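You operate a simulated robot arm through the tools that you are given. There is no shell and no other tool. Be economical: measure what you need, move in short steps, check, and stop when the job is done.

The job below is to be done with a simulated two-armed robot. You get a single attempt, and the scene is never put back.

Task
Set up mat 57 for a guest: a card, the thick orange marker and a glue stick ready to use.
Fine: the card beside the stand in the middle; stick from the stand, cap on the mat, glue wound up. Set down upright: glue stick, what you pick out.

Only the result counts: the job must be done as asked and must still hold three seconds after the hand-in. Knocking over, shifting, dropping, spilling or breaking anything else fails it. A push-on lid holds only when it is set on centred and level and pressed home; a screw cap is set on level and turned clockwise until tight.

Robot
Two 7-joint arms with two-finger parallel grippers on one trunk, on a base that drives. Base frame: it is fixed to the floor where the robot stands at the start and does not move with it; the origin is under the middle of the robot, x ahead of it, y to its left, z up. Readings come in mm, rad, newtons and seconds.
The left shoulder is at the start at [50, 177, 1054], the right one opposite. With the tool pointing down near the work surface each hand reaches from about 220 to 700 mm from the robot's upright axis, wherever it stands, measured 20 degrees to its own side. Places, roughly: card [2250, 1000, 750]; glue stick [2000, 750, 750]; marker box [2000, 500, 750]; mat [2250, 1000, 750]; piece [1500, 750, 750]; roller [1750, 500, 750]; sample [2000, 750, 750]; sticker [2500, 500, 750]; sticky strip [2250, 500, 750]; thick marker [2000, 500, 750]; thin marker [2000, 500, 750]; top of mat 57 [1300, 200, 800]; weight [1500, 750, 750]. Payload 3.43 kg a hand.
Tool frame (each hand has its own): the origin (TCP) lies between the finger pads and is the grasp point; the fingertips stand 34 mm ahead of it; z points along the fingers, y is the line along which they close. The gripper opens to 128 mm. The fingers are 24 mm wide and 12 mm thick; the gripper's body (48 by 130 mm) begins 96 mm behind the TCP.
Orientation is told as [roll, pitch, yaw] about the base's x, y, z axes, in that order, counted from this pose: with the fingers straight down and closing along the base's y, the tool's x points along the base's -x, its y along +y and its z along -z.

Tools
- The arms move only by the tool move_arm. It takes "left_increments", "right_increments" or both (then of equal length, played together; a hand with none holds still); each is one flat list of numbers, 7 for each row, row after row: the turn, a rotation vector about the base's x, y, z in units of 90 degrees (1.0 is 90 degrees), then the shift along the base's x, y, z in units of 250 mm (1.0 is 250 mm), then the closure in counts, from 0 (fully open) to 255 (shut). In form: [rx, ry, rz, dx, dy, dz, fingers, rx, ry, rz, dx, dy, dz, fingers, ...]. A call has 1 to 20 rows; each row is the pose to reach, as a shift and turn from the pose commanded when the call began. A call with a number of a shift or a turn outside -1 to 1 is refused whole. A row lasts 0.2 s, in which the tool goes at most 50 mm and 0.15 rad; a call with a longer step from one row to the next is refused whole, and so is a gripper value outside its range. A pose out of reach is approached as far as the arm can. The call stops where the force on the tool passes 90 N (or 10 N more than at its start, if that is more) or the arm is blocked; 0.2 s more then pass. The fingers move at their own pace (about 108 mm/s each) and stop on an object; they squeeze with about 41 N. The grip force told is the motor's: it shows also when the fingers shut on nothing. Time passes only in rows, and 0.2 s behind the last, so rows that repeat a pose let the fingers close. It gives the time, the measured TCP pose, the force on the tool (base axes), the opening and the grip force at its end, in the units of the frame above (readings bear some noise), with the torque about the TCP (base axes, N m) and any sound that the robot's microphone picked up.
- Cameras (640 x 400 px; columns grow to the right, rows downward): "scene" is now at [139.4, 51.3, 1212.1]; the picture's right is [0.60, -0.80, 0.00], its down [-0.49, -0.36, -0.80] and it looks along [0.64, 0.47, -0.60] (base axes); focal length 214 px, centre (320, 200). "left" rides on the left gripper at [76, 11, -160] in its tool frame; the picture's right is [-0.15, 0.99, 0.00], its down [-0.88, -0.13, -0.45] and it looks along [-0.45, -0.07, 0.89] (tool axes); focal length 234 px, centre (320, 200). "right" rides on the right gripper at [76, -11, -160] in its tool frame; the picture's right is [0.15, 0.99, 0.00], its down [-0.88, 0.13, -0.46] and it looks along [-0.45, 0.07, 0.89] (tool axes); focal length 234 px, centre (320, 200). There is no depth. A picture from a camera that has moved, and an enlarged one, comes with that camera's place and axes in the base frame and with its lens.
- snapshot(camera): a new picture of that camera. The clock stands still meanwhile.
- slide_trunk(by): slides the trunk up (or, below 0, down) by that many mm; the arms and the scene camera ride with it, the base frame stays. It gives what a move gives, with no picture.
- drive_base(legs): drives the robot by 1 to 6 legs, each [ahead, turn to the left] in mm and rad, along the robot's own axes; the way and the turn of a leg run together, so that a leg with both is an arc; at most 1500 mm and 3.142 rad a leg. The arms and the cameras ride along, it lands a little off, and it stops where it bumps. It gives what a move gives.
- head_to(pan, tilt): turns the head with the scene camera to pan (to the left, within 1.396 rad either way) and tilt (down, from -0.506 to 1.204), counted from straight ahead of the robot. It gives what a move gives.
- inspect(camera, box): a new picture of the part [left, top, right, bottom] of that camera's present view, enlarged. The clock stands still meanwhile.
- finish_job(): hands the job in; it is judged then, once.

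Go step by step. Nothing tells you exact positions but the pictures and the camera data: compare them with the known pose of the tool, close in by small moves and look again before you grip or let go. The budget is 120 turns and 108 pictures, counting those below and the enlarged ones. Unless the task says otherwise, let go and move clear before handing in, and close with one line.

The tools are called after "Emit:" by a JSON object that holds its "api" and its "payload". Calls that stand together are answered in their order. move_arm: Moves the arms, as the interface text tells. Its arguments: {"type":"object","properties":{"left_increments":{"type":"array"},"right_increments":{"type":"array"}},"required":[]} The other tools are called the same way: slide_trunk (by) slides the trunk up or down; drive_base (legs) drives the base; head_to (pan, tilt) turns the head that bears the scene camera; snapshot (camera) takes a picture; inspect (camera, box) takes an enlarged picture of a part of a camera's view; finish_job () hands the job in.

At the start:

```text
time: 0.0
left_tool_pos: [278.2, 404.3, 1059.5]
left_tool_rot: [-0.002, -0.001, 0.001]
left_contact_force: [-0.2, 0.2, 0.0]
left_ft_torque: [0.01, 0.0, -0.01]
left_gripper_width: 128.0
left_gripper_force: 0.2
right_tool_pos: [368.4, 57.6, 1085.2]
right_tool_rot: [-0.001, 0.0, -0.001]
right_contact_force: [-0.5, 0.2, 0.6]
right_ft_torque: [-0.02, -0.02, -0.02]
right_gripper_width: 127.8
right_gripper_force: 0.1
trunk travel left (down, up): [-225.0, 176.0]
robot x, y, heading: [-2.7, 2.9, -0.002]
head pan, tilt: [0.639, 0.649]
```

scene: 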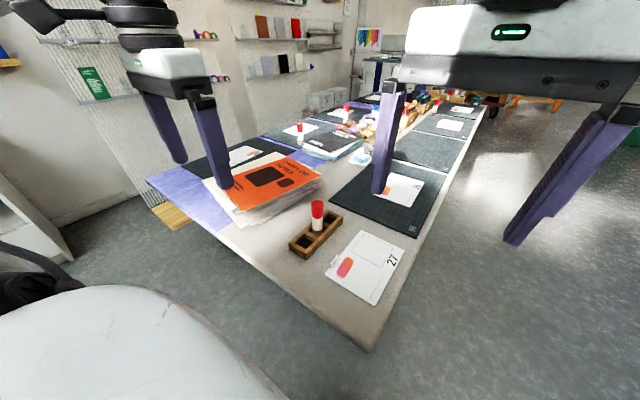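
right: 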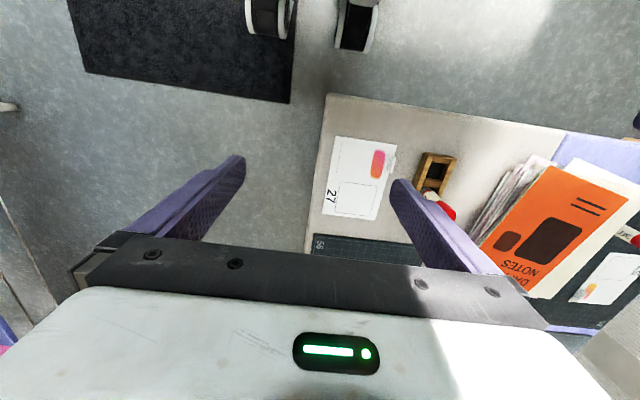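
left: 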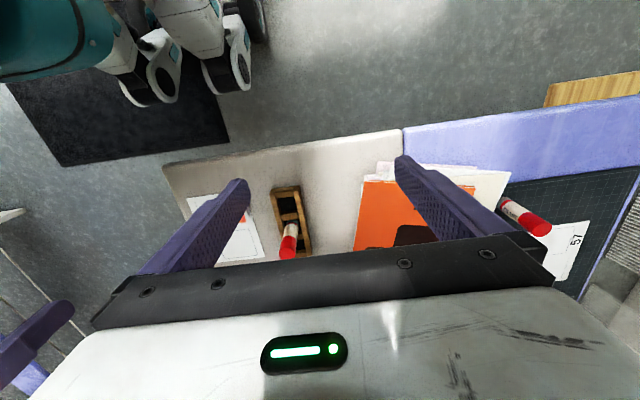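

I see a long table with mats, cards, glue sticks and a wooden stand near the front. First I look closer to find mat 57, the middle stand and the markers.

Emit:
{"api": "inspect", "payload": {"camera": "scene", "box": [140, 80, 500, 305]}}

Emit:
{"api": "inspect", "payload": {"camera": "scene", "box": [300, 70, 500, 195]}}

Emit:
{"api": "inspect", "payload": {"camera": "left", "box": [320, 120, 640, 320]}}

```text
1.78 times, centred on (320, 192) of scene
camera zoom: at [139.4, 51.3, 1212.1], right [0.6, -0.8, 0.0], down [-0.49, -0.36, -0.8], along [0.64, 0.47, -0.6], focal length 381 px, centre (320, 213)
```

zoom: 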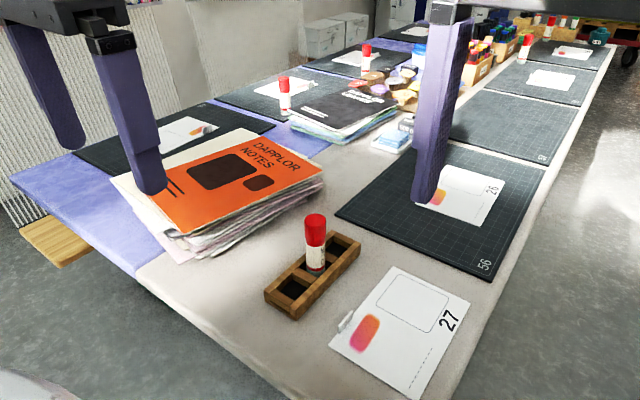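

```text
3.20 times, centred on (400, 132) of scene
camera zoom: at [139.4, 51.3, 1212.1], right [0.6, -0.8, 0.0], down [-0.49, -0.36, -0.8], along [0.64, 0.47, -0.6], focal length 686 px, centre (64, 416)
```

zoom: 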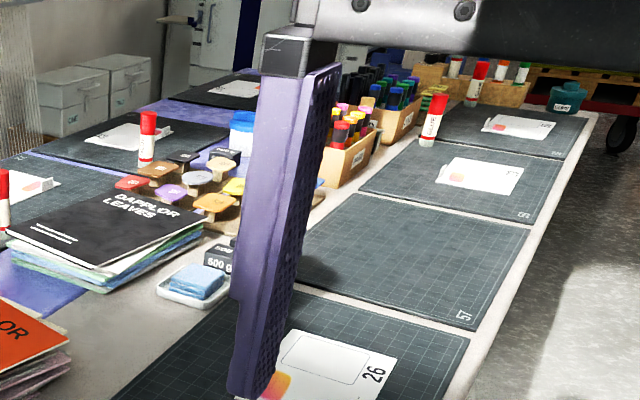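

```text
2.00 times, centred on (480, 220) of left
camera zoom: at [201.7, 415.2, 1217.8], right [0.14, 0.99, 0.0], down [0.88, -0.13, 0.46], along [0.45, -0.07, -0.89], focal length 468 px, centre (0, 160)
```

zoom: 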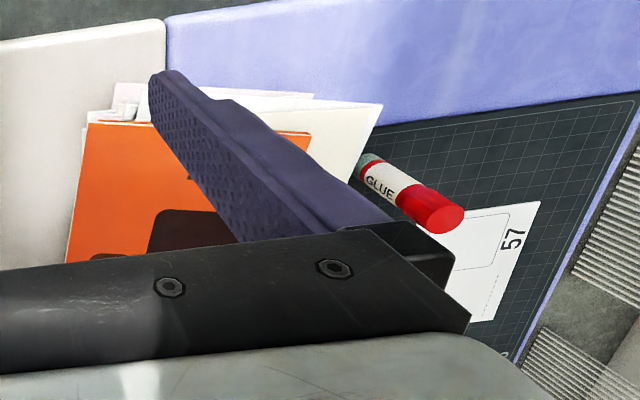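

Mat 57 seems to be the empty mat in the right-hand row, around [1310, 210]; the table runs along x. I look to the right and further along before driving.

Emit:
{"api": "head_to", "payload": {"pan": 0.0, "tilt": 0.35}}

Emit:
{"api": "snapshot", "payload": {"camera": "scene"}}

Emit:
{"api": "head_to", "payload": {"pan": -0.9, "tilt": 0.5}}

Emit:
{"api": "snapshot", "payload": {"camera": "scene"}}

```text
time: 1.0
left_tool_pos: [278.0, 403.9, 1059.0]
left_tool_rot: [-0.001, 0.0, 0.002]
left_contact_force: [-0.3, 0.2, 0.0]
left_ft_torque: [-0.02, 0.01, 0.05]
left_gripper_width: 128.1
left_gripper_force: 0.0
right_tool_pos: [367.9, 57.9, 1085.4]
right_tool_rot: [0.0, 0.001, 0.0]
right_contact_force: [-0.2, -0.1, -0.5]
right_ft_torque: [-0.01, 0.01, -0.01]
right_gripper_width: 127.7
right_gripper_force: 0.0
trunk travel left (down, up): [-225.0, 176.0]
robot x, y, heading: [-1.0, 2.7, -0.001]
head pan, tilt: [0.0, 0.351]
```

```text
101 pictures are left
camera scene: at [162.8, -0.3, 1239.1], right [0.0, -1.0, 0.0], down [-0.34, 0.0, -0.94], along [0.94, 0.0, -0.34], focal length 214 px, centre (320, 200)
```

scene: 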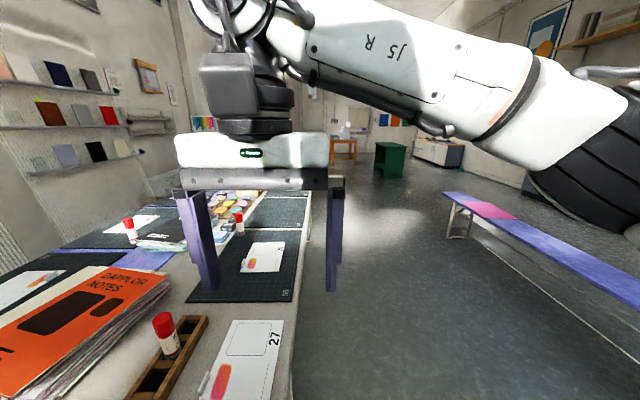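

```text
time: 2.2
left_tool_pos: [278.1, 404.9, 1058.8]
left_tool_rot: [0.0, -0.003, 0.001]
left_contact_force: [-0.4, -0.8, 0.8]
left_ft_torque: [-0.01, 0.0, 0.0]
left_gripper_width: 127.8
left_gripper_force: 0.1
right_tool_pos: [368.0, 57.3, 1085.5]
right_tool_rot: [0.002, 0.0, 0.0]
right_contact_force: [0.2, -0.5, 0.5]
right_ft_torque: [0.03, -0.02, -0.03]
right_gripper_width: 127.9
right_gripper_force: 0.0
trunk travel left (down, up): [-225.0, 176.0]
robot x, y, heading: [-1.4, 0.1, 0.002]
head pan, tilt: [-0.901, 0.499]
```

```text
100 pictures are left
camera scene: at [126.3, -71.7, 1225.4], right [-0.78, -0.62, 0.0], down [-0.3, 0.37, -0.88], along [0.55, -0.69, -0.48], focal length 214 px, centre (320, 200)
```

scene: 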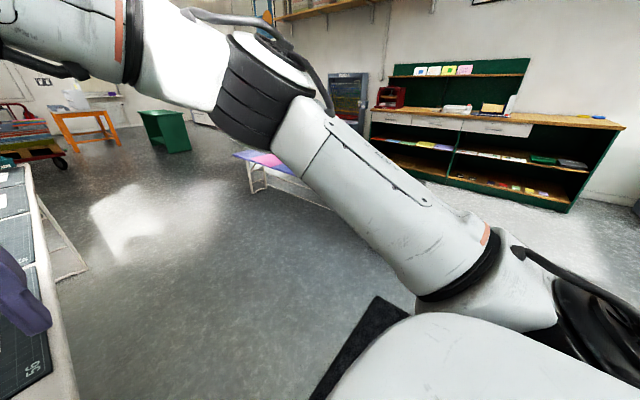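

The aisle right of the table (y<0) is clear. I drive into it and alongside the table, then look left over the table.

Emit:
{"api": "drive_base", "payload": {"legs": [[0, -1.571], [480, 0], [0, 1.571], [1300, 0], [0, 0.785]]}}

Emit:
{"api": "head_to", "payload": {"pan": 0.6, "tilt": 0.6}}

Emit:
{"api": "snapshot", "payload": {"camera": "scene"}}

Emit:
{"api": "head_to", "payload": {"pan": -0.3, "tilt": 0.6}}

Emit:
{"api": "snapshot", "payload": {"camera": "scene"}}

```text
time: 21.1
left_tool_pos: [1248.3, -62.8, 1058.9]
left_tool_rot: [-0.002, 0.0, 0.716]
left_contact_force: [-0.7, -0.3, 0.2]
left_ft_torque: [-0.03, 0.01, -0.01]
left_gripper_width: 127.8
left_gripper_force: 0.0
right_tool_pos: [1544.5, -264.8, 1085.1]
right_tool_rot: [-0.002, 0.001, 0.715]
right_contact_force: [-1.0, 0.3, 0.0]
right_ft_torque: [0.0, 0.01, 0.01]
right_gripper_width: 128.1
right_gripper_force: 0.1
trunk travel left (down, up): [-225.0, 176.0]
robot x, y, heading: [1304.5, -543.8, 0.712]
head pan, tilt: [-0.901, 0.499]
```

```text
time: 22.6
left_tool_pos: [1247.4, -61.8, 1058.0]
left_tool_rot: [-0.001, -0.001, 0.714]
left_contact_force: [-0.2, 1.5, -0.3]
left_ft_torque: [0.04, 0.02, 0.0]
left_gripper_width: 128.1
left_gripper_force: 0.1
right_tool_pos: [1543.5, -265.0, 1086.8]
right_tool_rot: [0.0, -0.001, 0.713]
right_contact_force: [0.9, -0.5, 0.4]
right_ft_torque: [0.02, 0.0, 0.0]
right_gripper_width: 128.3
right_gripper_force: 0.0
trunk travel left (down, up): [-225.0, 176.0]
robot x, y, heading: [1306.2, -554.7, 0.711]
head pan, tilt: [0.6, 0.6]
```

```text
99 pictures are left
camera scene: at [1378.0, -418.6, 1216.3], right [0.97, -0.26, 0.0], down [-0.14, -0.55, -0.83], along [0.21, 0.8, -0.56], focal length 214 px, centre (320, 200)
```

scene: 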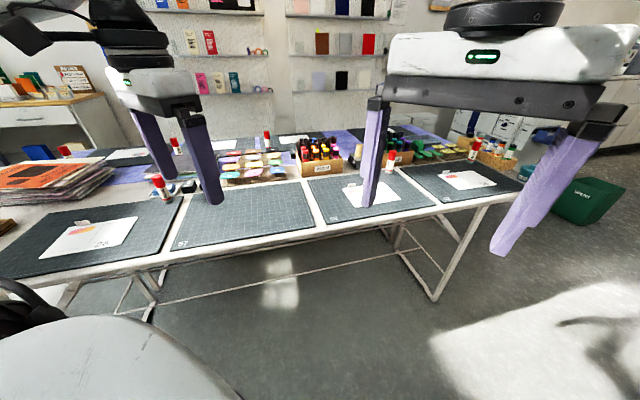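

```text
time: 23.9
left_tool_pos: [1247.9, -61.7, 1058.5]
left_tool_rot: [0.0, 0.0, 0.717]
left_contact_force: [0.5, -0.7, -0.8]
left_ft_torque: [0.0, 0.03, -0.02]
left_gripper_width: 128.1
left_gripper_force: 0.1
right_tool_pos: [1544.2, -265.1, 1085.3]
right_tool_rot: [-0.001, 0.0, 0.714]
right_contact_force: [-0.1, -0.5, -0.4]
right_ft_torque: [0.0, -0.01, 0.0]
right_gripper_width: 128.4
right_gripper_force: 0.0
trunk travel left (down, up): [-225.0, 176.0]
robot x, y, heading: [1301.3, -550.0, 0.716]
head pan, tilt: [-0.3, 0.6]
```

```text
98 pictures are left
camera scene: at [1436.4, -468.6, 1216.3], right [0.4, -0.92, 0.0], down [-0.52, -0.23, -0.83], along [0.76, 0.33, -0.56], focal length 214 px, centre (320, 200)
```

scene: 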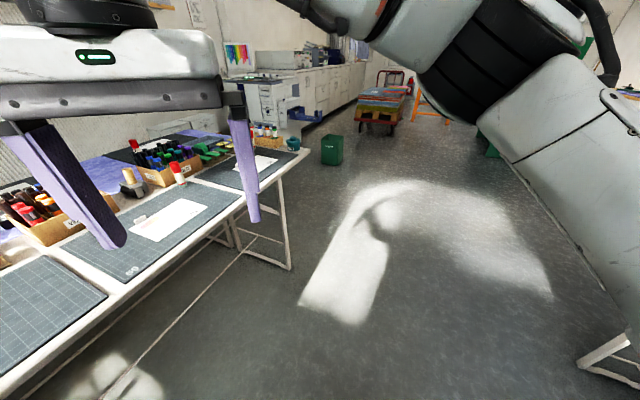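

The table is open underneath. I pan back and look closer at the middle of the table.

Emit:
{"api": "head_to", "payload": {"pan": 0.55, "tilt": 0.5}}

Emit:
{"api": "inspect", "payload": {"camera": "scene", "box": [220, 130, 380, 230]}}

Emit:
{"api": "inspect", "payload": {"camera": "scene", "box": [380, 120, 540, 220]}}

Emit:
{"api": "inspect", "payload": {"camera": "scene", "box": [0, 130, 220, 268]}}

```text
time: 25.0
left_tool_pos: [1248.0, -62.3, 1059.4]
left_tool_rot: [-0.001, 0.0, 0.717]
left_contact_force: [-0.1, -0.1, 0.7]
left_ft_torque: [0.0, 0.03, 0.01]
left_gripper_width: 128.0
left_gripper_force: 0.0
right_tool_pos: [1543.1, -264.5, 1085.9]
right_tool_rot: [-0.001, 0.0, 0.714]
right_contact_force: [-0.5, 0.1, 0.4]
right_ft_torque: [-0.03, -0.01, 0.03]
right_gripper_width: 128.1
right_gripper_force: 0.2
trunk travel left (down, up): [-225.0, 176.0]
robot x, y, heading: [1306.6, -548.6, 0.714]
head pan, tilt: [0.55, 0.499]
```

```text
4.00 times, centred on (300, 180) of scene
camera zoom: at [1383.1, -417.4, 1225.4], right [0.95, -0.3, 0.0], down [-0.15, -0.46, -0.88], along [0.27, 0.84, -0.48], focal length 858 px, centre (400, 280)
```

zoom: 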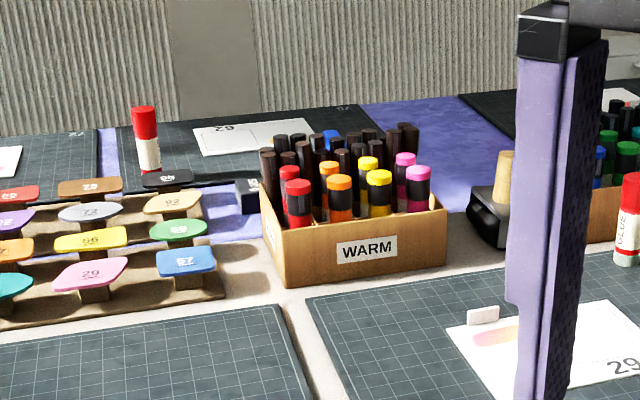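

```text
4.00 times, centred on (460, 170) of scene
camera zoom: at [1383.1, -417.4, 1225.4], right [0.95, -0.3, 0.0], down [-0.15, -0.46, -0.88], along [0.27, 0.84, -0.48], focal length 858 px, centre (-240, 320)
```

zoom: 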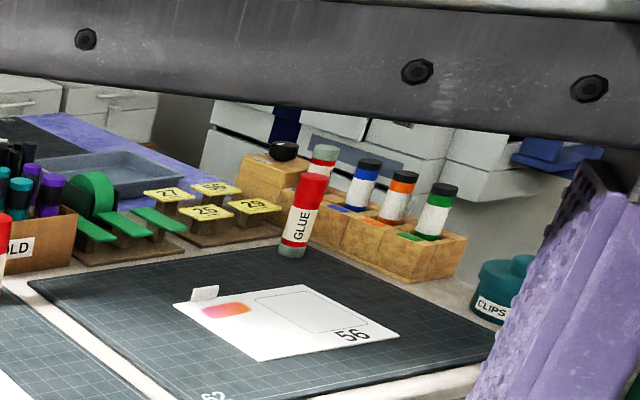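

```text
2.90 times, centred on (110, 199) of scene
camera zoom: at [1383.1, -417.4, 1225.4], right [0.95, -0.3, 0.0], down [-0.15, -0.46, -0.88], along [0.27, 0.84, -0.48], focal length 622 px, centre (929, 203)
```

zoom: 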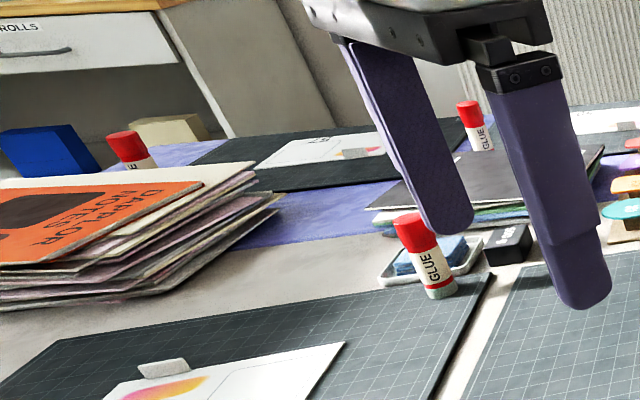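

The WARM marker box is near [1610, 460] and holds two orange markers. I drive up to mat 57 facing the table to look at it from closer.

Emit:
{"api": "drive_base", "payload": {"legs": [[0, 0.62], [270, 0], [0, 0.236]]}}

Emit:
{"api": "head_to", "payload": {"pan": -0.3, "tilt": 0.6}}

Emit:
{"api": "snapshot", "payload": {"camera": "scene"}}

Emit:
{"api": "snapshot", "payload": {"camera": "right"}}

```text
time: 29.4
left_tool_pos: [958.8, -16.4, 1058.3]
left_tool_rot: [-0.003, 0.0, 1.575]
left_contact_force: [0.1, 1.1, -0.2]
left_ft_torque: [0.0, 0.03, -0.02]
left_gripper_width: 128.1
left_gripper_force: 0.0
right_tool_pos: [1305.8, 73.3, 1086.3]
right_tool_rot: [0.0, -0.001, 1.575]
right_contact_force: [-0.6, 1.2, 0.0]
right_ft_torque: [-0.01, 0.01, 0.01]
right_gripper_width: 127.9
right_gripper_force: 0.1
trunk travel left (down, up): [-225.0, 176.0]
robot x, y, heading: [1367.5, -295.1, 1.575]
head pan, tilt: [0.55, 0.499]
```

```text
time: 30.6
left_tool_pos: [958.2, -17.2, 1058.4]
left_tool_rot: [-0.001, 0.001, 1.574]
left_contact_force: [0.6, 0.5, 0.0]
left_ft_torque: [0.0, -0.03, -0.01]
left_gripper_width: 128.1
left_gripper_force: 0.1
right_tool_pos: [1306.1, 75.4, 1084.6]
right_tool_rot: [0.001, -0.001, 1.575]
right_contact_force: [-0.5, -0.3, -0.3]
right_ft_torque: [-0.01, 0.02, -0.01]
right_gripper_width: 128.1
right_gripper_force: 0.1
trunk travel left (down, up): [-225.0, 176.0]
robot x, y, heading: [1361.6, -292.2, 1.571]
head pan, tilt: [-0.3, 0.6]
```

```text
94 pictures are left
camera scene: at [1389.6, -139.0, 1216.3], right [0.96, -0.29, 0.0], down [-0.17, -0.54, -0.83], along [0.24, 0.79, -0.56], focal length 214 px, centre (320, 200)
```

scene: 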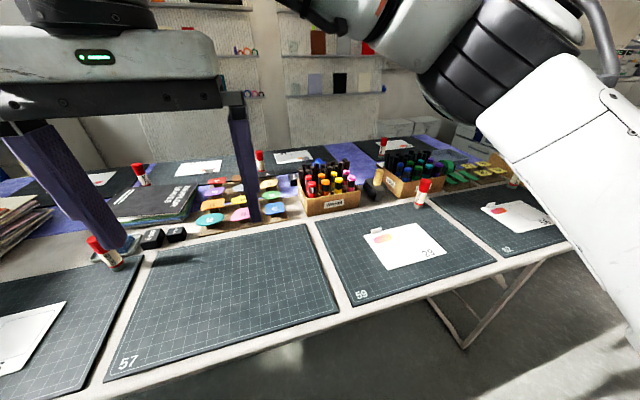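

```text
93 pictures are left
camera right: at [1316.6, -0.5, 1246.0], right [-0.99, -0.15, 0.0], down [-0.13, 0.88, 0.46], along [-0.07, 0.45, -0.89], focal length 234 px, centre (320, 200)
```

right: 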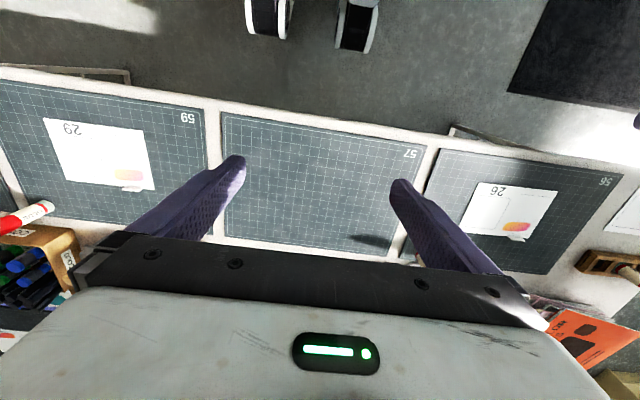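

Mat 57 spans about x 1075–1500, y 90–390. Now a closer look at the markers and the far stand.

Emit:
{"api": "inspect", "payload": {"camera": "scene", "box": [280, 145, 376, 220]}}

Emit:
{"api": "drive_base", "payload": {"legs": [[80, 0]]}}

Emit:
{"api": "move_arm", "payload": {"right_increments": [0, 0, 0, 0.2, 0.1, 0, 0, 0, 0, 0, 0.4, 0.2, 0, 0, 0, 0, 0, 0.6, 0.4, 0, 0, 0, 0, 0, 0.8, 0.6, 0, 0]}}

Emit:
{"api": "snapshot", "payload": {"camera": "right"}}

Emit:
{"api": "snapshot", "payload": {"camera": "scene"}}

```text
5.33 times, centred on (328, 182) of scene
camera zoom: at [1389.6, -139.0, 1216.3], right [0.96, -0.29, 0.0], down [-0.17, -0.54, -0.83], along [0.24, 0.79, -0.56], focal length 1144 px, centre (277, 293)
```

zoom: 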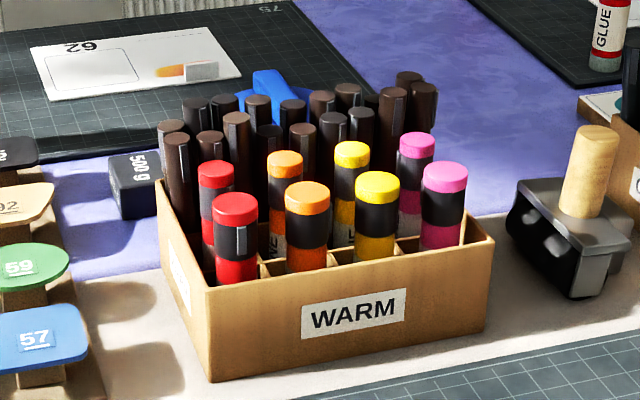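

```text
time: 31.7
left_tool_pos: [959.0, 63.8, 1057.9]
left_tool_rot: [0.0, 0.0, 1.576]
left_contact_force: [0.3, 0.6, -0.1]
left_ft_torque: [-0.04, 0.03, 0.01]
left_gripper_width: 128.0
left_gripper_force: 0.0
right_tool_pos: [1305.8, 155.2, 1086.1]
right_tool_rot: [0.001, 0.002, 1.573]
right_contact_force: [0.2, 1.1, -0.2]
right_ft_torque: [-0.02, 0.01, 0.03]
right_gripper_width: 127.9
right_gripper_force: 0.0
trunk travel left (down, up): [-225.0, 176.0]
robot x, y, heading: [1366.4, -212.4, 1.569]
head pan, tilt: [-0.3, 0.6]
```

```text
refused: row 1 steps farther than a row can; nothing moved
```

```text
91 pictures are left
camera right: at [1316.8, 80.1, 1245.8], right [-0.99, -0.15, 0.0], down [-0.13, 0.88, 0.45], along [-0.07, 0.45, -0.89], focal length 234 px, centre (320, 200)
```

right: 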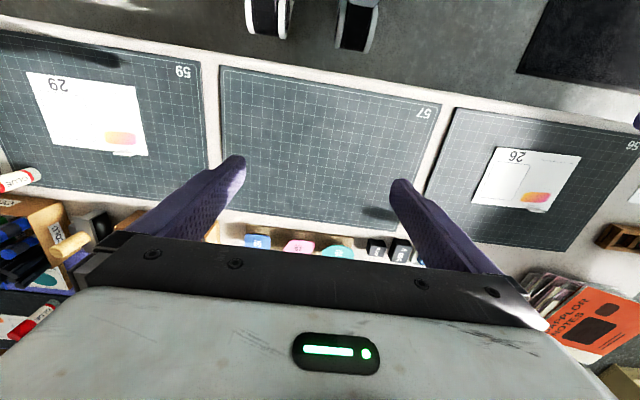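

```text
90 pictures are left
camera scene: at [1389.6, -58.6, 1216.2], right [0.96, -0.29, 0.0], down [-0.17, -0.54, -0.82], along [0.24, 0.79, -0.57], focal length 214 px, centre (320, 200)
```

scene: 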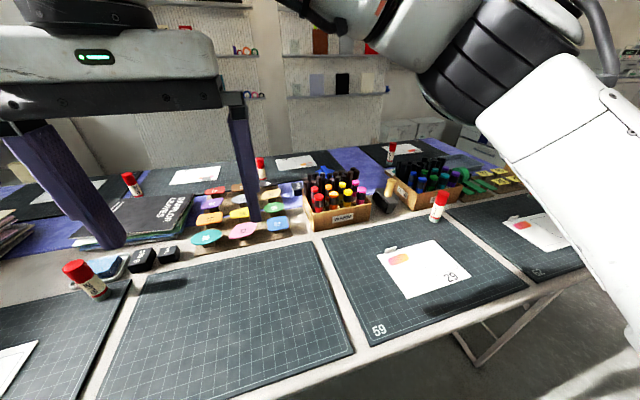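

The front-row orange marker is visibly thicker than the one behind it. I bring the right hand closer to the box to view it with the wrist camera.

Emit:
{"api": "move_arm", "payload": {"right_increments": [0, 0, 0, 0.16, 0.08, 0, 0, 0, 0, 0, 0.32, 0.16, 0, 0, 0, 0, 0, 0.48, 0.24, 0, 0, 0, 0, 0, 0.64, 0.32, 0, 0, 0, 0, 0, 0.8, 0.4, 0, 0, 0, 0, 0, 0.96, 0.48, 0, 0]}}

Emit:
{"api": "snapshot", "payload": {"camera": "right"}}

Emit:
{"api": "snapshot", "payload": {"camera": "scene"}}

```text
time: 33.1
left_tool_pos: [959.9, 64.2, 1057.9]
left_tool_rot: [0.001, -0.002, 1.574]
left_contact_force: [0.0, 0.0, 0.1]
left_ft_torque: [0.06, -0.01, 0.01]
left_gripper_width: 127.9
left_gripper_force: 0.0
right_tool_pos: [1546.6, 275.9, 1086.7]
right_tool_rot: [-0.001, 0.0, 1.574]
right_contact_force: [0.5, -0.3, 0.4]
right_ft_torque: [0.01, 0.0, -0.05]
right_gripper_width: 127.9
right_gripper_force: 0.0
trunk travel left (down, up): [-225.0, 176.0]
robot x, y, heading: [1364.7, -211.4, 1.571]
head pan, tilt: [-0.3, 0.6]
```

```text
89 pictures are left
camera right: at [1557.8, 200.6, 1246.7], right [-0.99, -0.15, 0.0], down [-0.13, 0.88, 0.46], along [-0.07, 0.45, -0.89], focal length 234 px, centre (320, 200)
```

right: 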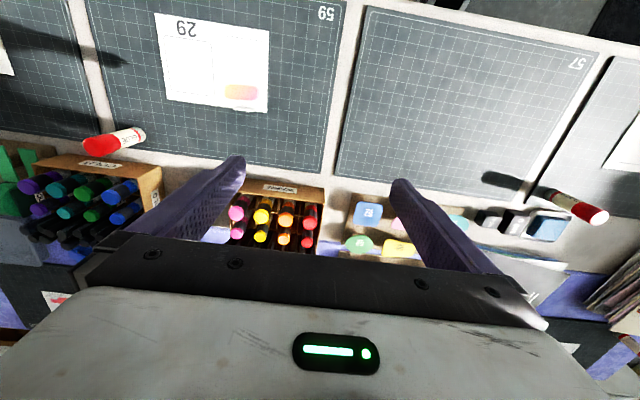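

```text
88 pictures are left
camera scene: at [1390.1, -59.2, 1216.3], right [0.96, -0.29, 0.0], down [-0.17, -0.54, -0.82], along [0.24, 0.79, -0.57], focal length 214 px, centre (320, 200)
```

scene: 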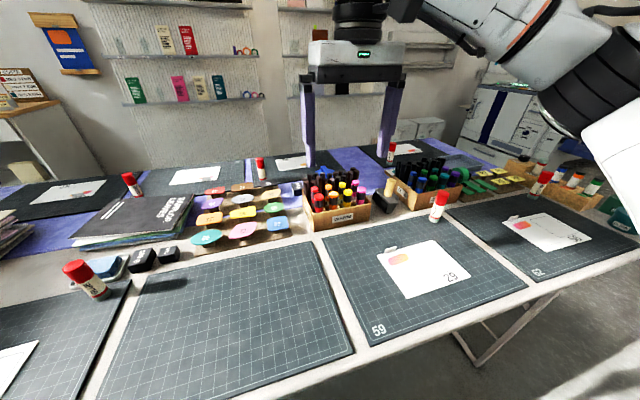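

Emit:
{"api": "inspect", "payload": {"camera": "right", "box": [210, 170, 338, 250]}}

Emit:
{"api": "inspect", "payload": {"camera": "scene", "box": [290, 155, 386, 235]}}

Emit:
{"api": "inspect", "payload": {"camera": "scene", "box": [480, 130, 640, 230]}}

```text
5.00 times, centred on (274, 210) of right
camera zoom: at [1557.8, 200.6, 1246.7], right [-0.99, -0.15, 0.0], down [-0.13, 0.88, 0.46], along [-0.07, 0.45, -0.89], focal length 1171 px, centre (550, 150)
```

zoom: 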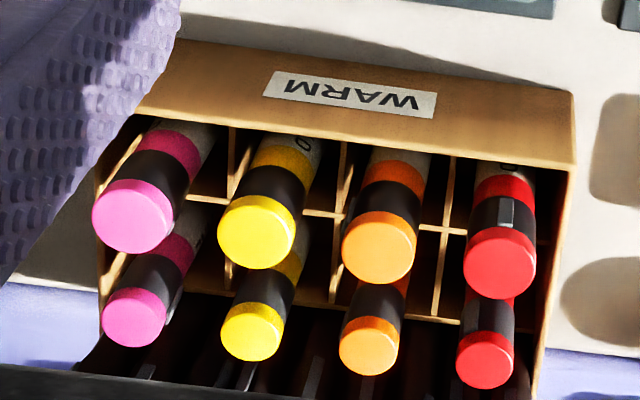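

```text
5.00 times, centred on (338, 195) of scene
camera zoom: at [1390.1, -59.2, 1216.3], right [0.96, -0.29, 0.0], down [-0.17, -0.54, -0.82], along [0.24, 0.79, -0.57], focal length 1072 px, centre (230, 225)
```

zoom: 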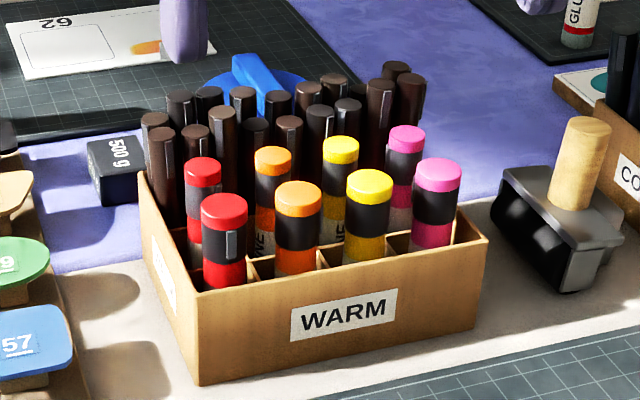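

```text
4.00 times, centred on (560, 180) of scene
camera zoom: at [1390.1, -59.2, 1216.3], right [0.96, -0.29, 0.0], down [-0.17, -0.54, -0.82], along [0.24, 0.79, -0.57], focal length 858 px, centre (-640, 280)
```

zoom: 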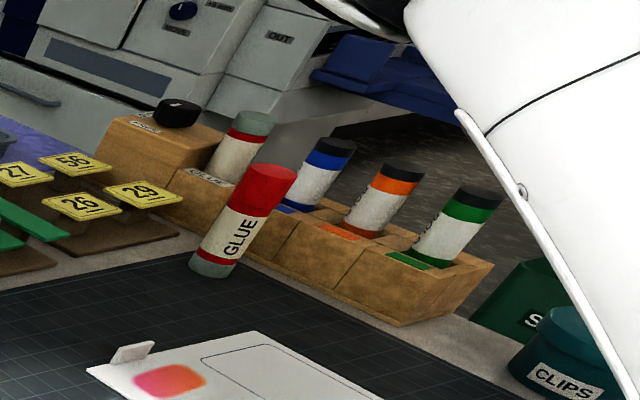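

The thick orange marker's top is at about [1588, 449, 859] (≈29 mm thick, front row); neighbours are 48 mm away. I close in by 40 mm and align above it.

Emit:
{"api": "drive_base", "payload": {"legs": [[40, 0]]}}

```text
time: 33.9
left_tool_pos: [957.9, 104.6, 1058.2]
left_tool_rot: [0.001, 0.001, 1.575]
left_contact_force: [-0.1, 1.5, 0.4]
left_ft_torque: [-0.01, -0.04, 0.0]
left_gripper_width: 128.1
left_gripper_force: 0.2
right_tool_pos: [1546.3, 316.2, 1086.1]
right_tool_rot: [0.0, 0.002, 1.574]
right_contact_force: [-0.6, -0.8, -0.2]
right_ft_torque: [0.02, -0.03, -0.02]
right_gripper_width: 128.2
right_gripper_force: 0.1
trunk travel left (down, up): [-225.0, 176.0]
robot x, y, heading: [1367.1, -172.9, 1.571]
head pan, tilt: [-0.3, 0.6]
```

Emit:
{"api": "move_arm", "payload": {"right_increments": [0, 0, 0, 0.056, 0.18, 0, 175, 0, 0, 0, 0.112, 0.36, 0, 175, 0, 0, 0, 0.167, 0.532, 0, 175, 0, 0, 0, 0.167, 0.532, -0.18, 175, 0, 0, 0, 0.167, 0.532, -0.36, 175, 0, 0, 0, 0.167, 0.532, -0.52, 175, 0, 0, 0, 0.167, 0.532, -0.6, 175]}}

Emit:
{"api": "snapshot", "payload": {"camera": "right"}}

Emit:
{"api": "inspect", "payload": {"camera": "scene", "box": [260, 110, 420, 235]}}

```text
time: 35.5
left_tool_pos: [958.9, 104.1, 1059.7]
left_tool_rot: [0.001, 0.0, 1.575]
left_contact_force: [0.2, -1.4, -0.4]
left_ft_torque: [0.0, -0.01, 0.0]
left_gripper_width: 128.0
left_gripper_force: 0.0
right_tool_pos: [1588.2, 447.0, 936.6]
right_tool_rot: [0.0, 0.001, 1.573]
right_contact_force: [-0.5, -0.1, 0.3]
right_ft_torque: [-0.01, -0.02, -0.04]
right_gripper_width: 40.3
right_gripper_force: 0.0
right hand out of reach, approached as far as the arm can: row 3
trunk travel left (down, up): [-225.0, 176.0]
robot x, y, heading: [1364.0, -176.3, 1.566]
head pan, tilt: [-0.3, 0.6]
```

```text
84 pictures are left
camera right: at [1599.3, 372.0, 1097.0], right [-0.99, -0.15, 0.0], down [-0.13, 0.88, 0.46], along [-0.07, 0.45, -0.89], focal length 234 px, centre (320, 200)
```

right: 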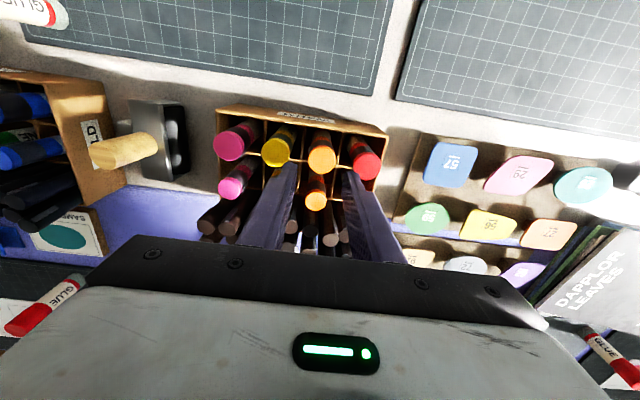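

```text
3.20 times, centred on (340, 172) of scene
camera zoom: at [1389.6, -18.8, 1216.3], right [0.96, -0.29, 0.0], down [-0.17, -0.54, -0.82], along [0.24, 0.79, -0.57], focal length 686 px, centre (256, 288)
```

zoom: 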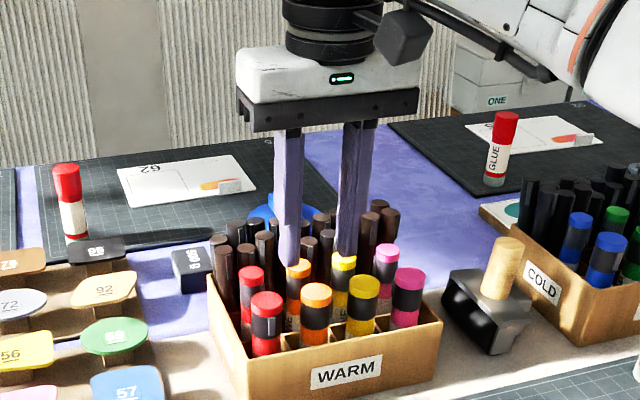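

The hand is centred over the front orange marker. I narrow to 37 mm and descend partly, then check.

Emit:
{"api": "move_arm", "payload": {"right_increments": [0, 0, 0, -0.003, -0.006, -0.1, 181, 0, 0, 0, -0.003, -0.006, -0.18, 181, 0, 0, 0, -0.003, -0.006, -0.18, 181]}}

Emit:
{"api": "inspect", "payload": {"camera": "right", "box": [200, 80, 420, 260]}}

Emit:
{"api": "inspect", "payload": {"camera": "scene", "box": [290, 140, 386, 235]}}

```text
time: 36.3
left_tool_pos: [959.9, 103.1, 1059.0]
left_tool_rot: [-0.002, 0.0, 1.574]
left_contact_force: [-0.6, -0.1, 0.0]
left_ft_torque: [-0.02, -0.02, 0.0]
left_gripper_width: 128.1
left_gripper_force: 0.1
right_tool_pos: [1586.7, 447.4, 890.7]
right_tool_rot: [0.0, -0.002, 1.573]
right_contact_force: [0.0, 0.0, 0.1]
right_ft_torque: [-0.01, 0.01, -0.02]
right_gripper_width: 36.8
right_gripper_force: 0.0
trunk travel left (down, up): [-225.0, 176.0]
robot x, y, heading: [1363.0, -171.4, 1.573]
head pan, tilt: [-0.3, 0.6]
```

```text
2.22 times, centred on (310, 170) of right
camera zoom: at [1598.2, 372.5, 1051.8], right [-0.99, -0.15, 0.0], down [-0.13, 0.88, 0.46], along [-0.07, 0.45, -0.89], focal length 520 px, centre (342, 267)
```

zoom: 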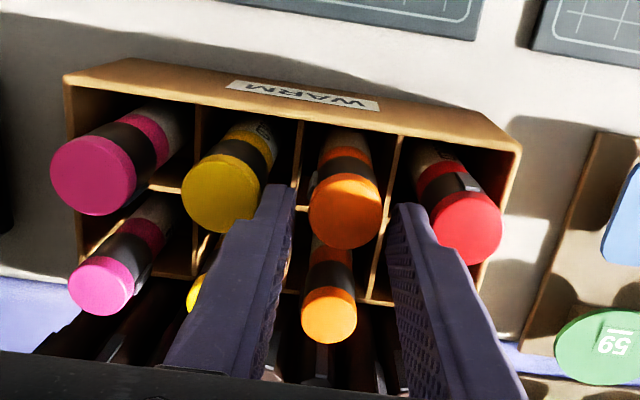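

```text
4.21 times, centred on (338, 188) of scene
camera zoom: at [1389.4, -18.9, 1216.3], right [0.96, -0.29, 0.0], down [-0.17, -0.54, -0.83], along [0.24, 0.79, -0.56], focal length 903 px, centre (244, 253)
```

zoom: 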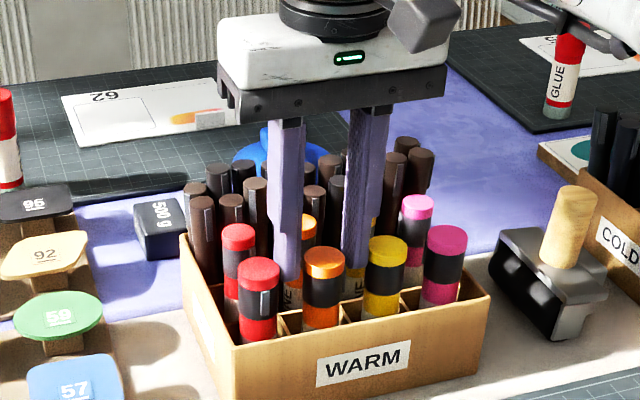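

Fingers straddle the marker correctly; I descend in small steps watching the force.

Emit:
{"api": "move_arm", "payload": {"right_increments": [0, 0, 0, -0.003, 0.012, -0.03, 181, 0, 0, 0, -0.003, 0.012, -0.06, 181]}}

Emit:
{"api": "inspect", "payload": {"camera": "right", "box": [200, 80, 420, 260]}}

```text
time: 36.9
left_tool_pos: [958.8, 103.7, 1059.0]
left_tool_rot: [-0.001, 0.0, 1.573]
left_contact_force: [-0.2, 0.7, 0.2]
left_ft_torque: [-0.03, 0.05, 0.03]
left_gripper_width: 128.1
left_gripper_force: 0.0
right_tool_pos: [1586.8, 450.0, 876.3]
right_tool_rot: [-0.001, 0.0, 1.574]
right_contact_force: [0.7, 0.3, 0.3]
right_ft_torque: [-0.04, -0.02, 0.06]
right_gripper_width: 37.2
right_gripper_force: 0.1
trunk travel left (down, up): [-225.0, 176.0]
robot x, y, heading: [1364.7, -172.1, 1.572]
head pan, tilt: [-0.3, 0.6]
```

```text
2.22 times, centred on (310, 170) of right
camera zoom: at [1597.1, 375.3, 1037.1], right [-0.99, -0.15, 0.0], down [-0.13, 0.88, 0.46], along [-0.07, 0.45, -0.89], focal length 520 px, centre (342, 267)
```

zoom: 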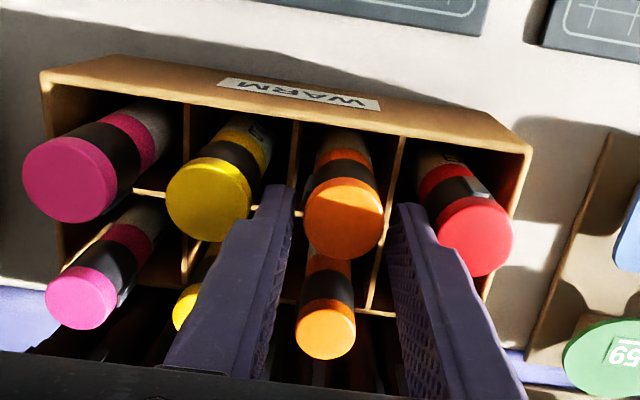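

Emit:
{"api": "move_arm", "payload": {"right_increments": [0, 0, 0, -0.002, 0, -0.04, 181, 0, 0, 0, -0.002, 0, -0.08, 181, 0, 0, 0, -0.002, 0, -0.11, 181]}}

Emit:
{"api": "inspect", "payload": {"camera": "right", "box": [200, 80, 420, 260]}}

```text
time: 37.7
left_tool_pos: [958.5, 103.7, 1057.4]
left_tool_rot: [0.001, 0.0, 1.574]
left_contact_force: [-0.4, 0.4, 0.5]
left_ft_torque: [0.0, -0.01, 0.0]
left_gripper_width: 128.2
left_gripper_force: 0.0
right_tool_pos: [1586.2, 449.4, 846.5]
right_tool_rot: [-0.001, 0.004, 1.573]
right_contact_force: [-0.7, -0.4, -1.0]
right_ft_torque: [-0.01, 0.01, -0.03]
right_gripper_width: 37.1
right_gripper_force: 0.1
trunk travel left (down, up): [-225.0, 176.0]
robot x, y, heading: [1363.5, -173.2, 1.572]
head pan, tilt: [-0.3, 0.6]
```

```text
2.22 times, centred on (310, 170) of right
camera zoom: at [1597.3, 375.6, 1007.4], right [-0.99, -0.15, 0.0], down [-0.13, 0.88, 0.45], along [-0.07, 0.45, -0.89], focal length 520 px, centre (342, 267)
```

zoom: 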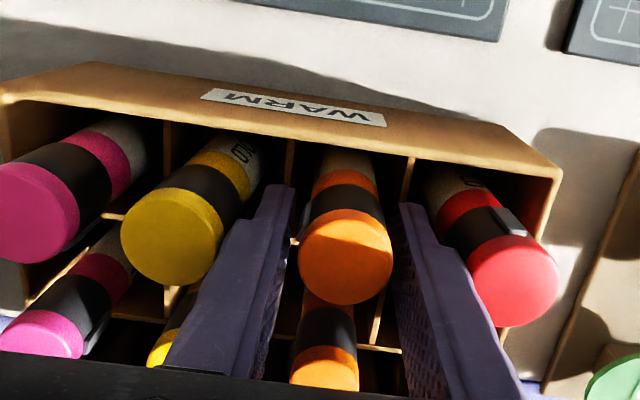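

Contact-free and straddling the cap. I close and lift out slowly.

Emit:
{"api": "move_arm", "payload": {"right_increments": [0, 0, 0, 0, 0, 0, 255, 0, 0, 0, 0, 0, 0, 255, 0, 0, 0, 0, 0, 0, 255]}}

Emit:
{"api": "move_arm", "payload": {"right_increments": [0, 0, 0, 0, 0, 0.08, 255, 0, 0, 0, 0, 0, 0.2, 255, 0, 0, 0, 0, 0, 0.36, 255, 0, 0, 0, 0, 0, 0.52, 255, 0, 0, 0, 0, 0, 0.6, 255]}}

Emit:
{"api": "snapshot", "payload": {"camera": "scene"}}

Emit:
{"api": "inspect", "payload": {"camera": "scene", "box": [290, 100, 418, 230]}}

```text
time: 38.5
left_tool_pos: [959.0, 103.3, 1059.2]
left_tool_rot: [0.001, 0.0, 1.574]
left_contact_force: [0.5, -0.5, 0.2]
left_ft_torque: [0.06, -0.03, 0.0]
left_gripper_width: 128.0
left_gripper_force: 0.2
right_tool_pos: [1586.2, 450.5, 849.0]
right_tool_rot: [0.001, 0.0, 1.575]
right_contact_force: [0.4, 0.6, 0.7]
right_ft_torque: [-0.02, 0.01, 0.01]
right_gripper_width: 25.6
right_gripper_force: 41.1
trunk travel left (down, up): [-225.0, 176.0]
robot x, y, heading: [1361.1, -175.4, 1.569]
head pan, tilt: [-0.3, 0.6]
```

```text
time: 39.7
left_tool_pos: [958.1, 103.4, 1058.6]
left_tool_rot: [-0.001, 0.002, 1.573]
left_contact_force: [0.6, -0.2, -0.4]
left_ft_torque: [-0.05, 0.0, 0.03]
left_gripper_width: 128.1
left_gripper_force: 0.1
right_tool_pos: [1583.8, 449.7, 998.9]
right_tool_rot: [-0.001, 0.001, 1.574]
right_contact_force: [-0.1, 0.5, 0.2]
right_ft_torque: [0.05, -0.02, -0.01]
right_gripper_width: 25.6
right_gripper_force: 41.4
trunk travel left (down, up): [-225.0, 176.0]
robot x, y, heading: [1363.6, -172.1, 1.572]
head pan, tilt: [-0.3, 0.6]
```

```text
78 pictures are left
camera scene: at [1389.3, -19.0, 1216.3], right [0.96, -0.29, 0.0], down [-0.17, -0.54, -0.83], along [0.24, 0.79, -0.56], focal length 214 px, centre (320, 200)
```

scene: 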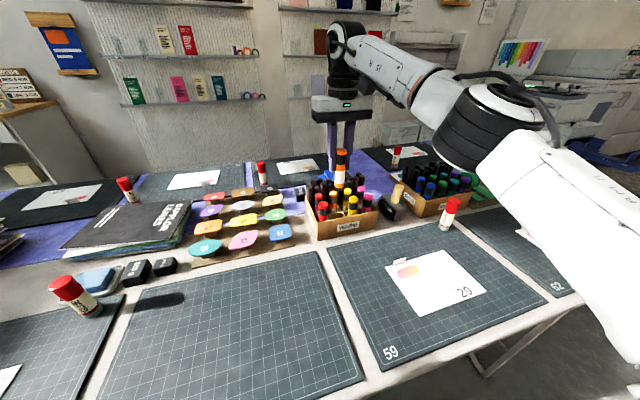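

```text
3.08 times, centred on (354, 165) of scene
camera zoom: at [1389.3, -19.0, 1216.3], right [0.96, -0.29, 0.0], down [-0.17, -0.54, -0.83], along [0.24, 0.79, -0.56], focal length 660 px, centre (215, 308)
```

zoom: 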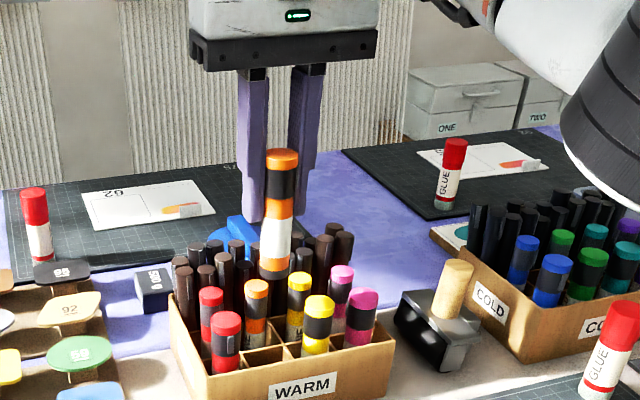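

Held well, marker hanging ~92 mm below the TCP. I carry it over the back right part of mat 57.

Emit:
{"api": "move_arm", "payload": {"right_increments": [0, 0, 0, -0.13, -0.105, 0, 255, 0, 0, 0, -0.26, -0.21, 0, 255, 0, 0, 0, -0.39, -0.315, 0, 255, 0, 0, 0, -0.516, -0.42, 0, 255, 0, 0, 0, -0.516, -0.42, -0.18, 255, 0, 0, 0, -0.516, -0.42, -0.36, 255, 0, 0, 0, -0.516, -0.42, -0.5, 255, 0, 0, 0, -0.516, -0.42, -0.54, 255]}}

Emit:
{"api": "snapshot", "payload": {"camera": "right"}}

Emit:
{"api": "inspect", "payload": {"camera": "scene", "box": [200, 130, 360, 270]}}

```text
time: 41.5
left_tool_pos: [958.8, 103.5, 1060.1]
left_tool_rot: [0.001, 0.0, 1.575]
left_contact_force: [0.2, 0.6, -0.6]
left_ft_torque: [0.04, -0.01, 0.01]
left_gripper_width: 128.1
left_gripper_force: 0.1
right_tool_pos: [1455.8, 344.9, 864.5]
right_tool_rot: [0.0, 0.0, 1.575]
right_contact_force: [-0.5, -0.2, -1.6]
right_ft_torque: [-0.01, 0.01, 0.03]
right_gripper_width: 25.6
right_gripper_force: 41.0
trunk travel left (down, up): [-225.0, 176.0]
robot x, y, heading: [1362.9, -172.2, 1.572]
head pan, tilt: [-0.3, 0.6]
```

```text
76 pictures are left
camera right: at [1466.7, 270.4, 1025.0], right [-0.99, -0.15, 0.0], down [-0.13, 0.88, 0.46], along [-0.07, 0.45, -0.89], focal length 234 px, centre (320, 200)
```

right: 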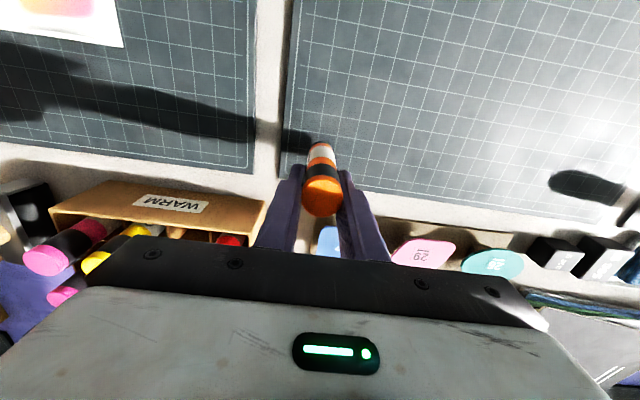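

```text
2.86 times, centred on (280, 200) of scene
camera zoom: at [1389.5, -18.8, 1216.3], right [0.96, -0.29, 0.0], down [-0.17, -0.54, -0.83], along [0.24, 0.79, -0.57], focal length 613 px, centre (434, 200)
```

zoom: 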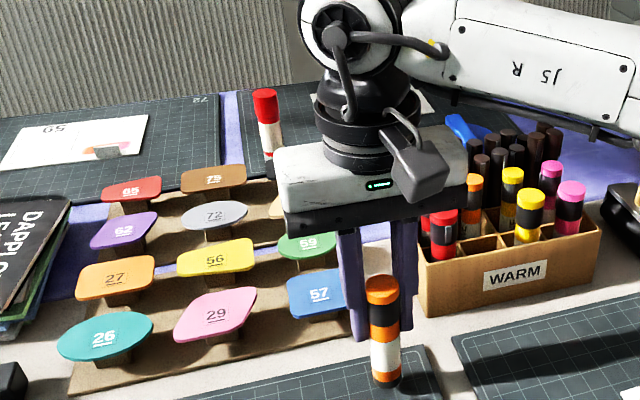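

Emit:
{"api": "move_arm", "payload": {"right_increments": [0, 0, 0, 0, 0, -0.03, 255, 0, 0, 0, 0, 0, -0.06, 255]}}

Emit:
{"api": "move_arm", "payload": {"right_increments": [0, 0, 0, 0, 0, -0.012, 255]}}

Emit:
{"api": "inspect", "payload": {"camera": "scene", "box": [260, 180, 340, 250]}}

```text
time: 42.1
left_tool_pos: [958.3, 104.0, 1059.0]
left_tool_rot: [-0.003, -0.001, 1.575]
left_contact_force: [-0.7, 0.4, 0.2]
left_ft_torque: [0.03, 0.01, -0.01]
left_gripper_width: 128.2
left_gripper_force: 0.0
right_tool_pos: [1455.3, 344.7, 849.7]
right_tool_rot: [0.0, 0.001, 1.573]
right_contact_force: [0.4, -0.6, 0.9]
right_ft_torque: [-0.05, -0.01, -0.02]
right_gripper_width: 25.6
right_gripper_force: 40.9
trunk travel left (down, up): [-225.0, 176.0]
robot x, y, heading: [1363.5, -172.1, 1.571]
head pan, tilt: [-0.3, 0.6]
```

```text
time: 42.5
left_tool_pos: [959.8, 102.6, 1058.0]
left_tool_rot: [-0.002, -0.002, 1.574]
left_contact_force: [0.6, -0.1, 0.9]
left_ft_torque: [-0.02, 0.01, -0.02]
left_gripper_width: 128.1
left_gripper_force: 0.0
right_tool_pos: [1454.5, 345.4, 850.4]
right_tool_rot: [0.001, -0.005, 1.574]
right_contact_force: [1.2, -1.4, 16.9]
right_ft_torque: [-0.27, -0.14, 0.01]
right_gripper_width: 25.7
right_gripper_force: 41.1
trunk travel left (down, up): [-225.0, 176.0]
robot x, y, heading: [1366.2, -172.2, 1.571]
head pan, tilt: [-0.3, 0.6]
```

```text
5.71 times, centred on (300, 215) of scene
camera zoom: at [1389.4, -20.3, 1216.9], right [0.96, -0.29, 0.0], down [-0.17, -0.54, -0.83], along [0.24, 0.79, -0.56], focal length 1226 px, centre (434, 114)
```

zoom: 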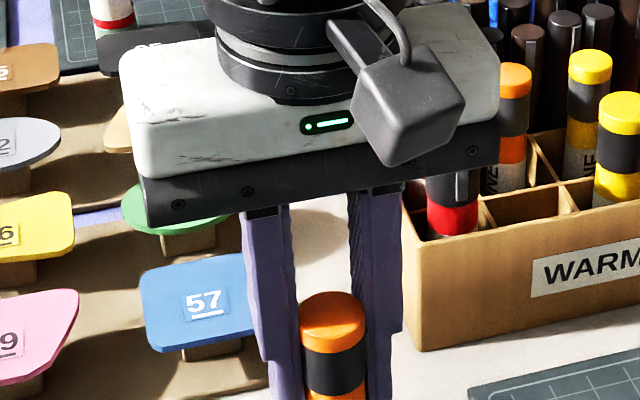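

It stands on the mat (17 N). I release gently and lift straight up.

Emit:
{"api": "move_arm", "payload": {"right_increments": [0, 0, 0, 0, 0, 0.008, 255, 0, 0, 0, 0, 0, 0.008, 230, 0, 0, 0, 0, 0, 0.008, 175, 0, 0, 0, 0, 0, 0.008, 140, 0, 0, 0, 0, 0, 0.16, 140, 0, 0, 0, 0, 0, 0.34, 140, 0, 0, 0, 0, 0, 0.5, 140, 0, 0, 0, 0, 0, 0.68, 140, 0, 0, 0, 0, 0, 0.86, 140]}}

Emit:
{"api": "snapshot", "payload": {"camera": "scene"}}

Emit:
{"api": "snapshot", "payload": {"camera": "right"}}

```text
time: 44.5
left_tool_pos: [958.5, 104.6, 1059.7]
left_tool_rot: [-0.001, -0.003, 1.575]
left_contact_force: [-0.9, -0.6, -0.3]
left_ft_torque: [0.01, -0.01, 0.0]
left_gripper_width: 127.9
left_gripper_force: 0.0
right_tool_pos: [1454.1, 344.3, 1061.6]
right_tool_rot: [0.0, 0.0, 1.575]
right_contact_force: [0.2, 0.2, 0.0]
right_ft_torque: [-0.02, -0.01, 0.01]
right_gripper_width: 57.5
right_gripper_force: 0.0
trunk travel left (down, up): [-225.0, 176.0]
robot x, y, heading: [1362.3, -172.1, 1.575]
head pan, tilt: [-0.3, 0.6]
```

```text
73 pictures are left
camera scene: at [1389.2, -19.4, 1216.4], right [0.96, -0.29, 0.0], down [-0.17, -0.54, -0.83], along [0.24, 0.79, -0.56], focal length 214 px, centre (320, 200)
```

scene: 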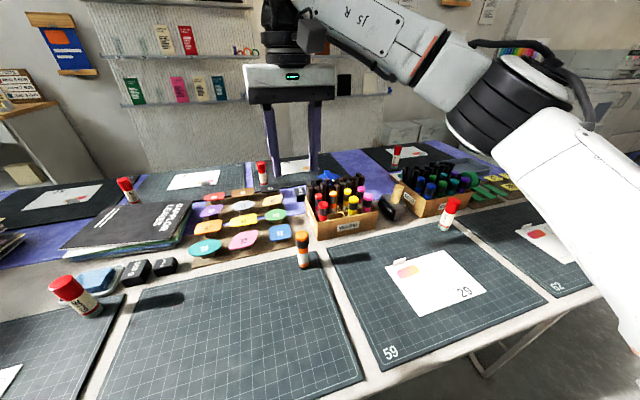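

```text
72 pictures are left
camera right: at [1465.0, 269.6, 1221.4], right [-0.99, -0.15, 0.0], down [-0.13, 0.88, 0.46], along [-0.07, 0.45, -0.89], focal length 234 px, centre (320, 200)
```

right: 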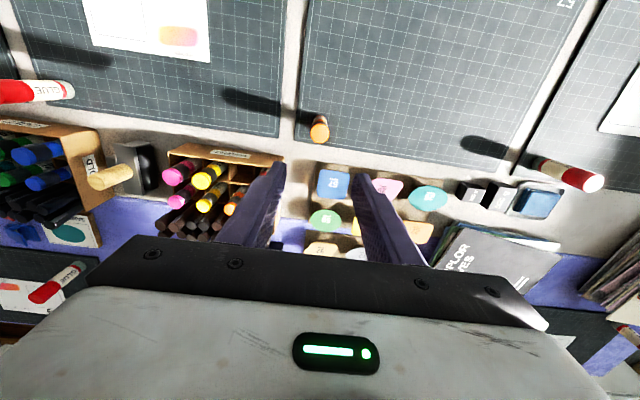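

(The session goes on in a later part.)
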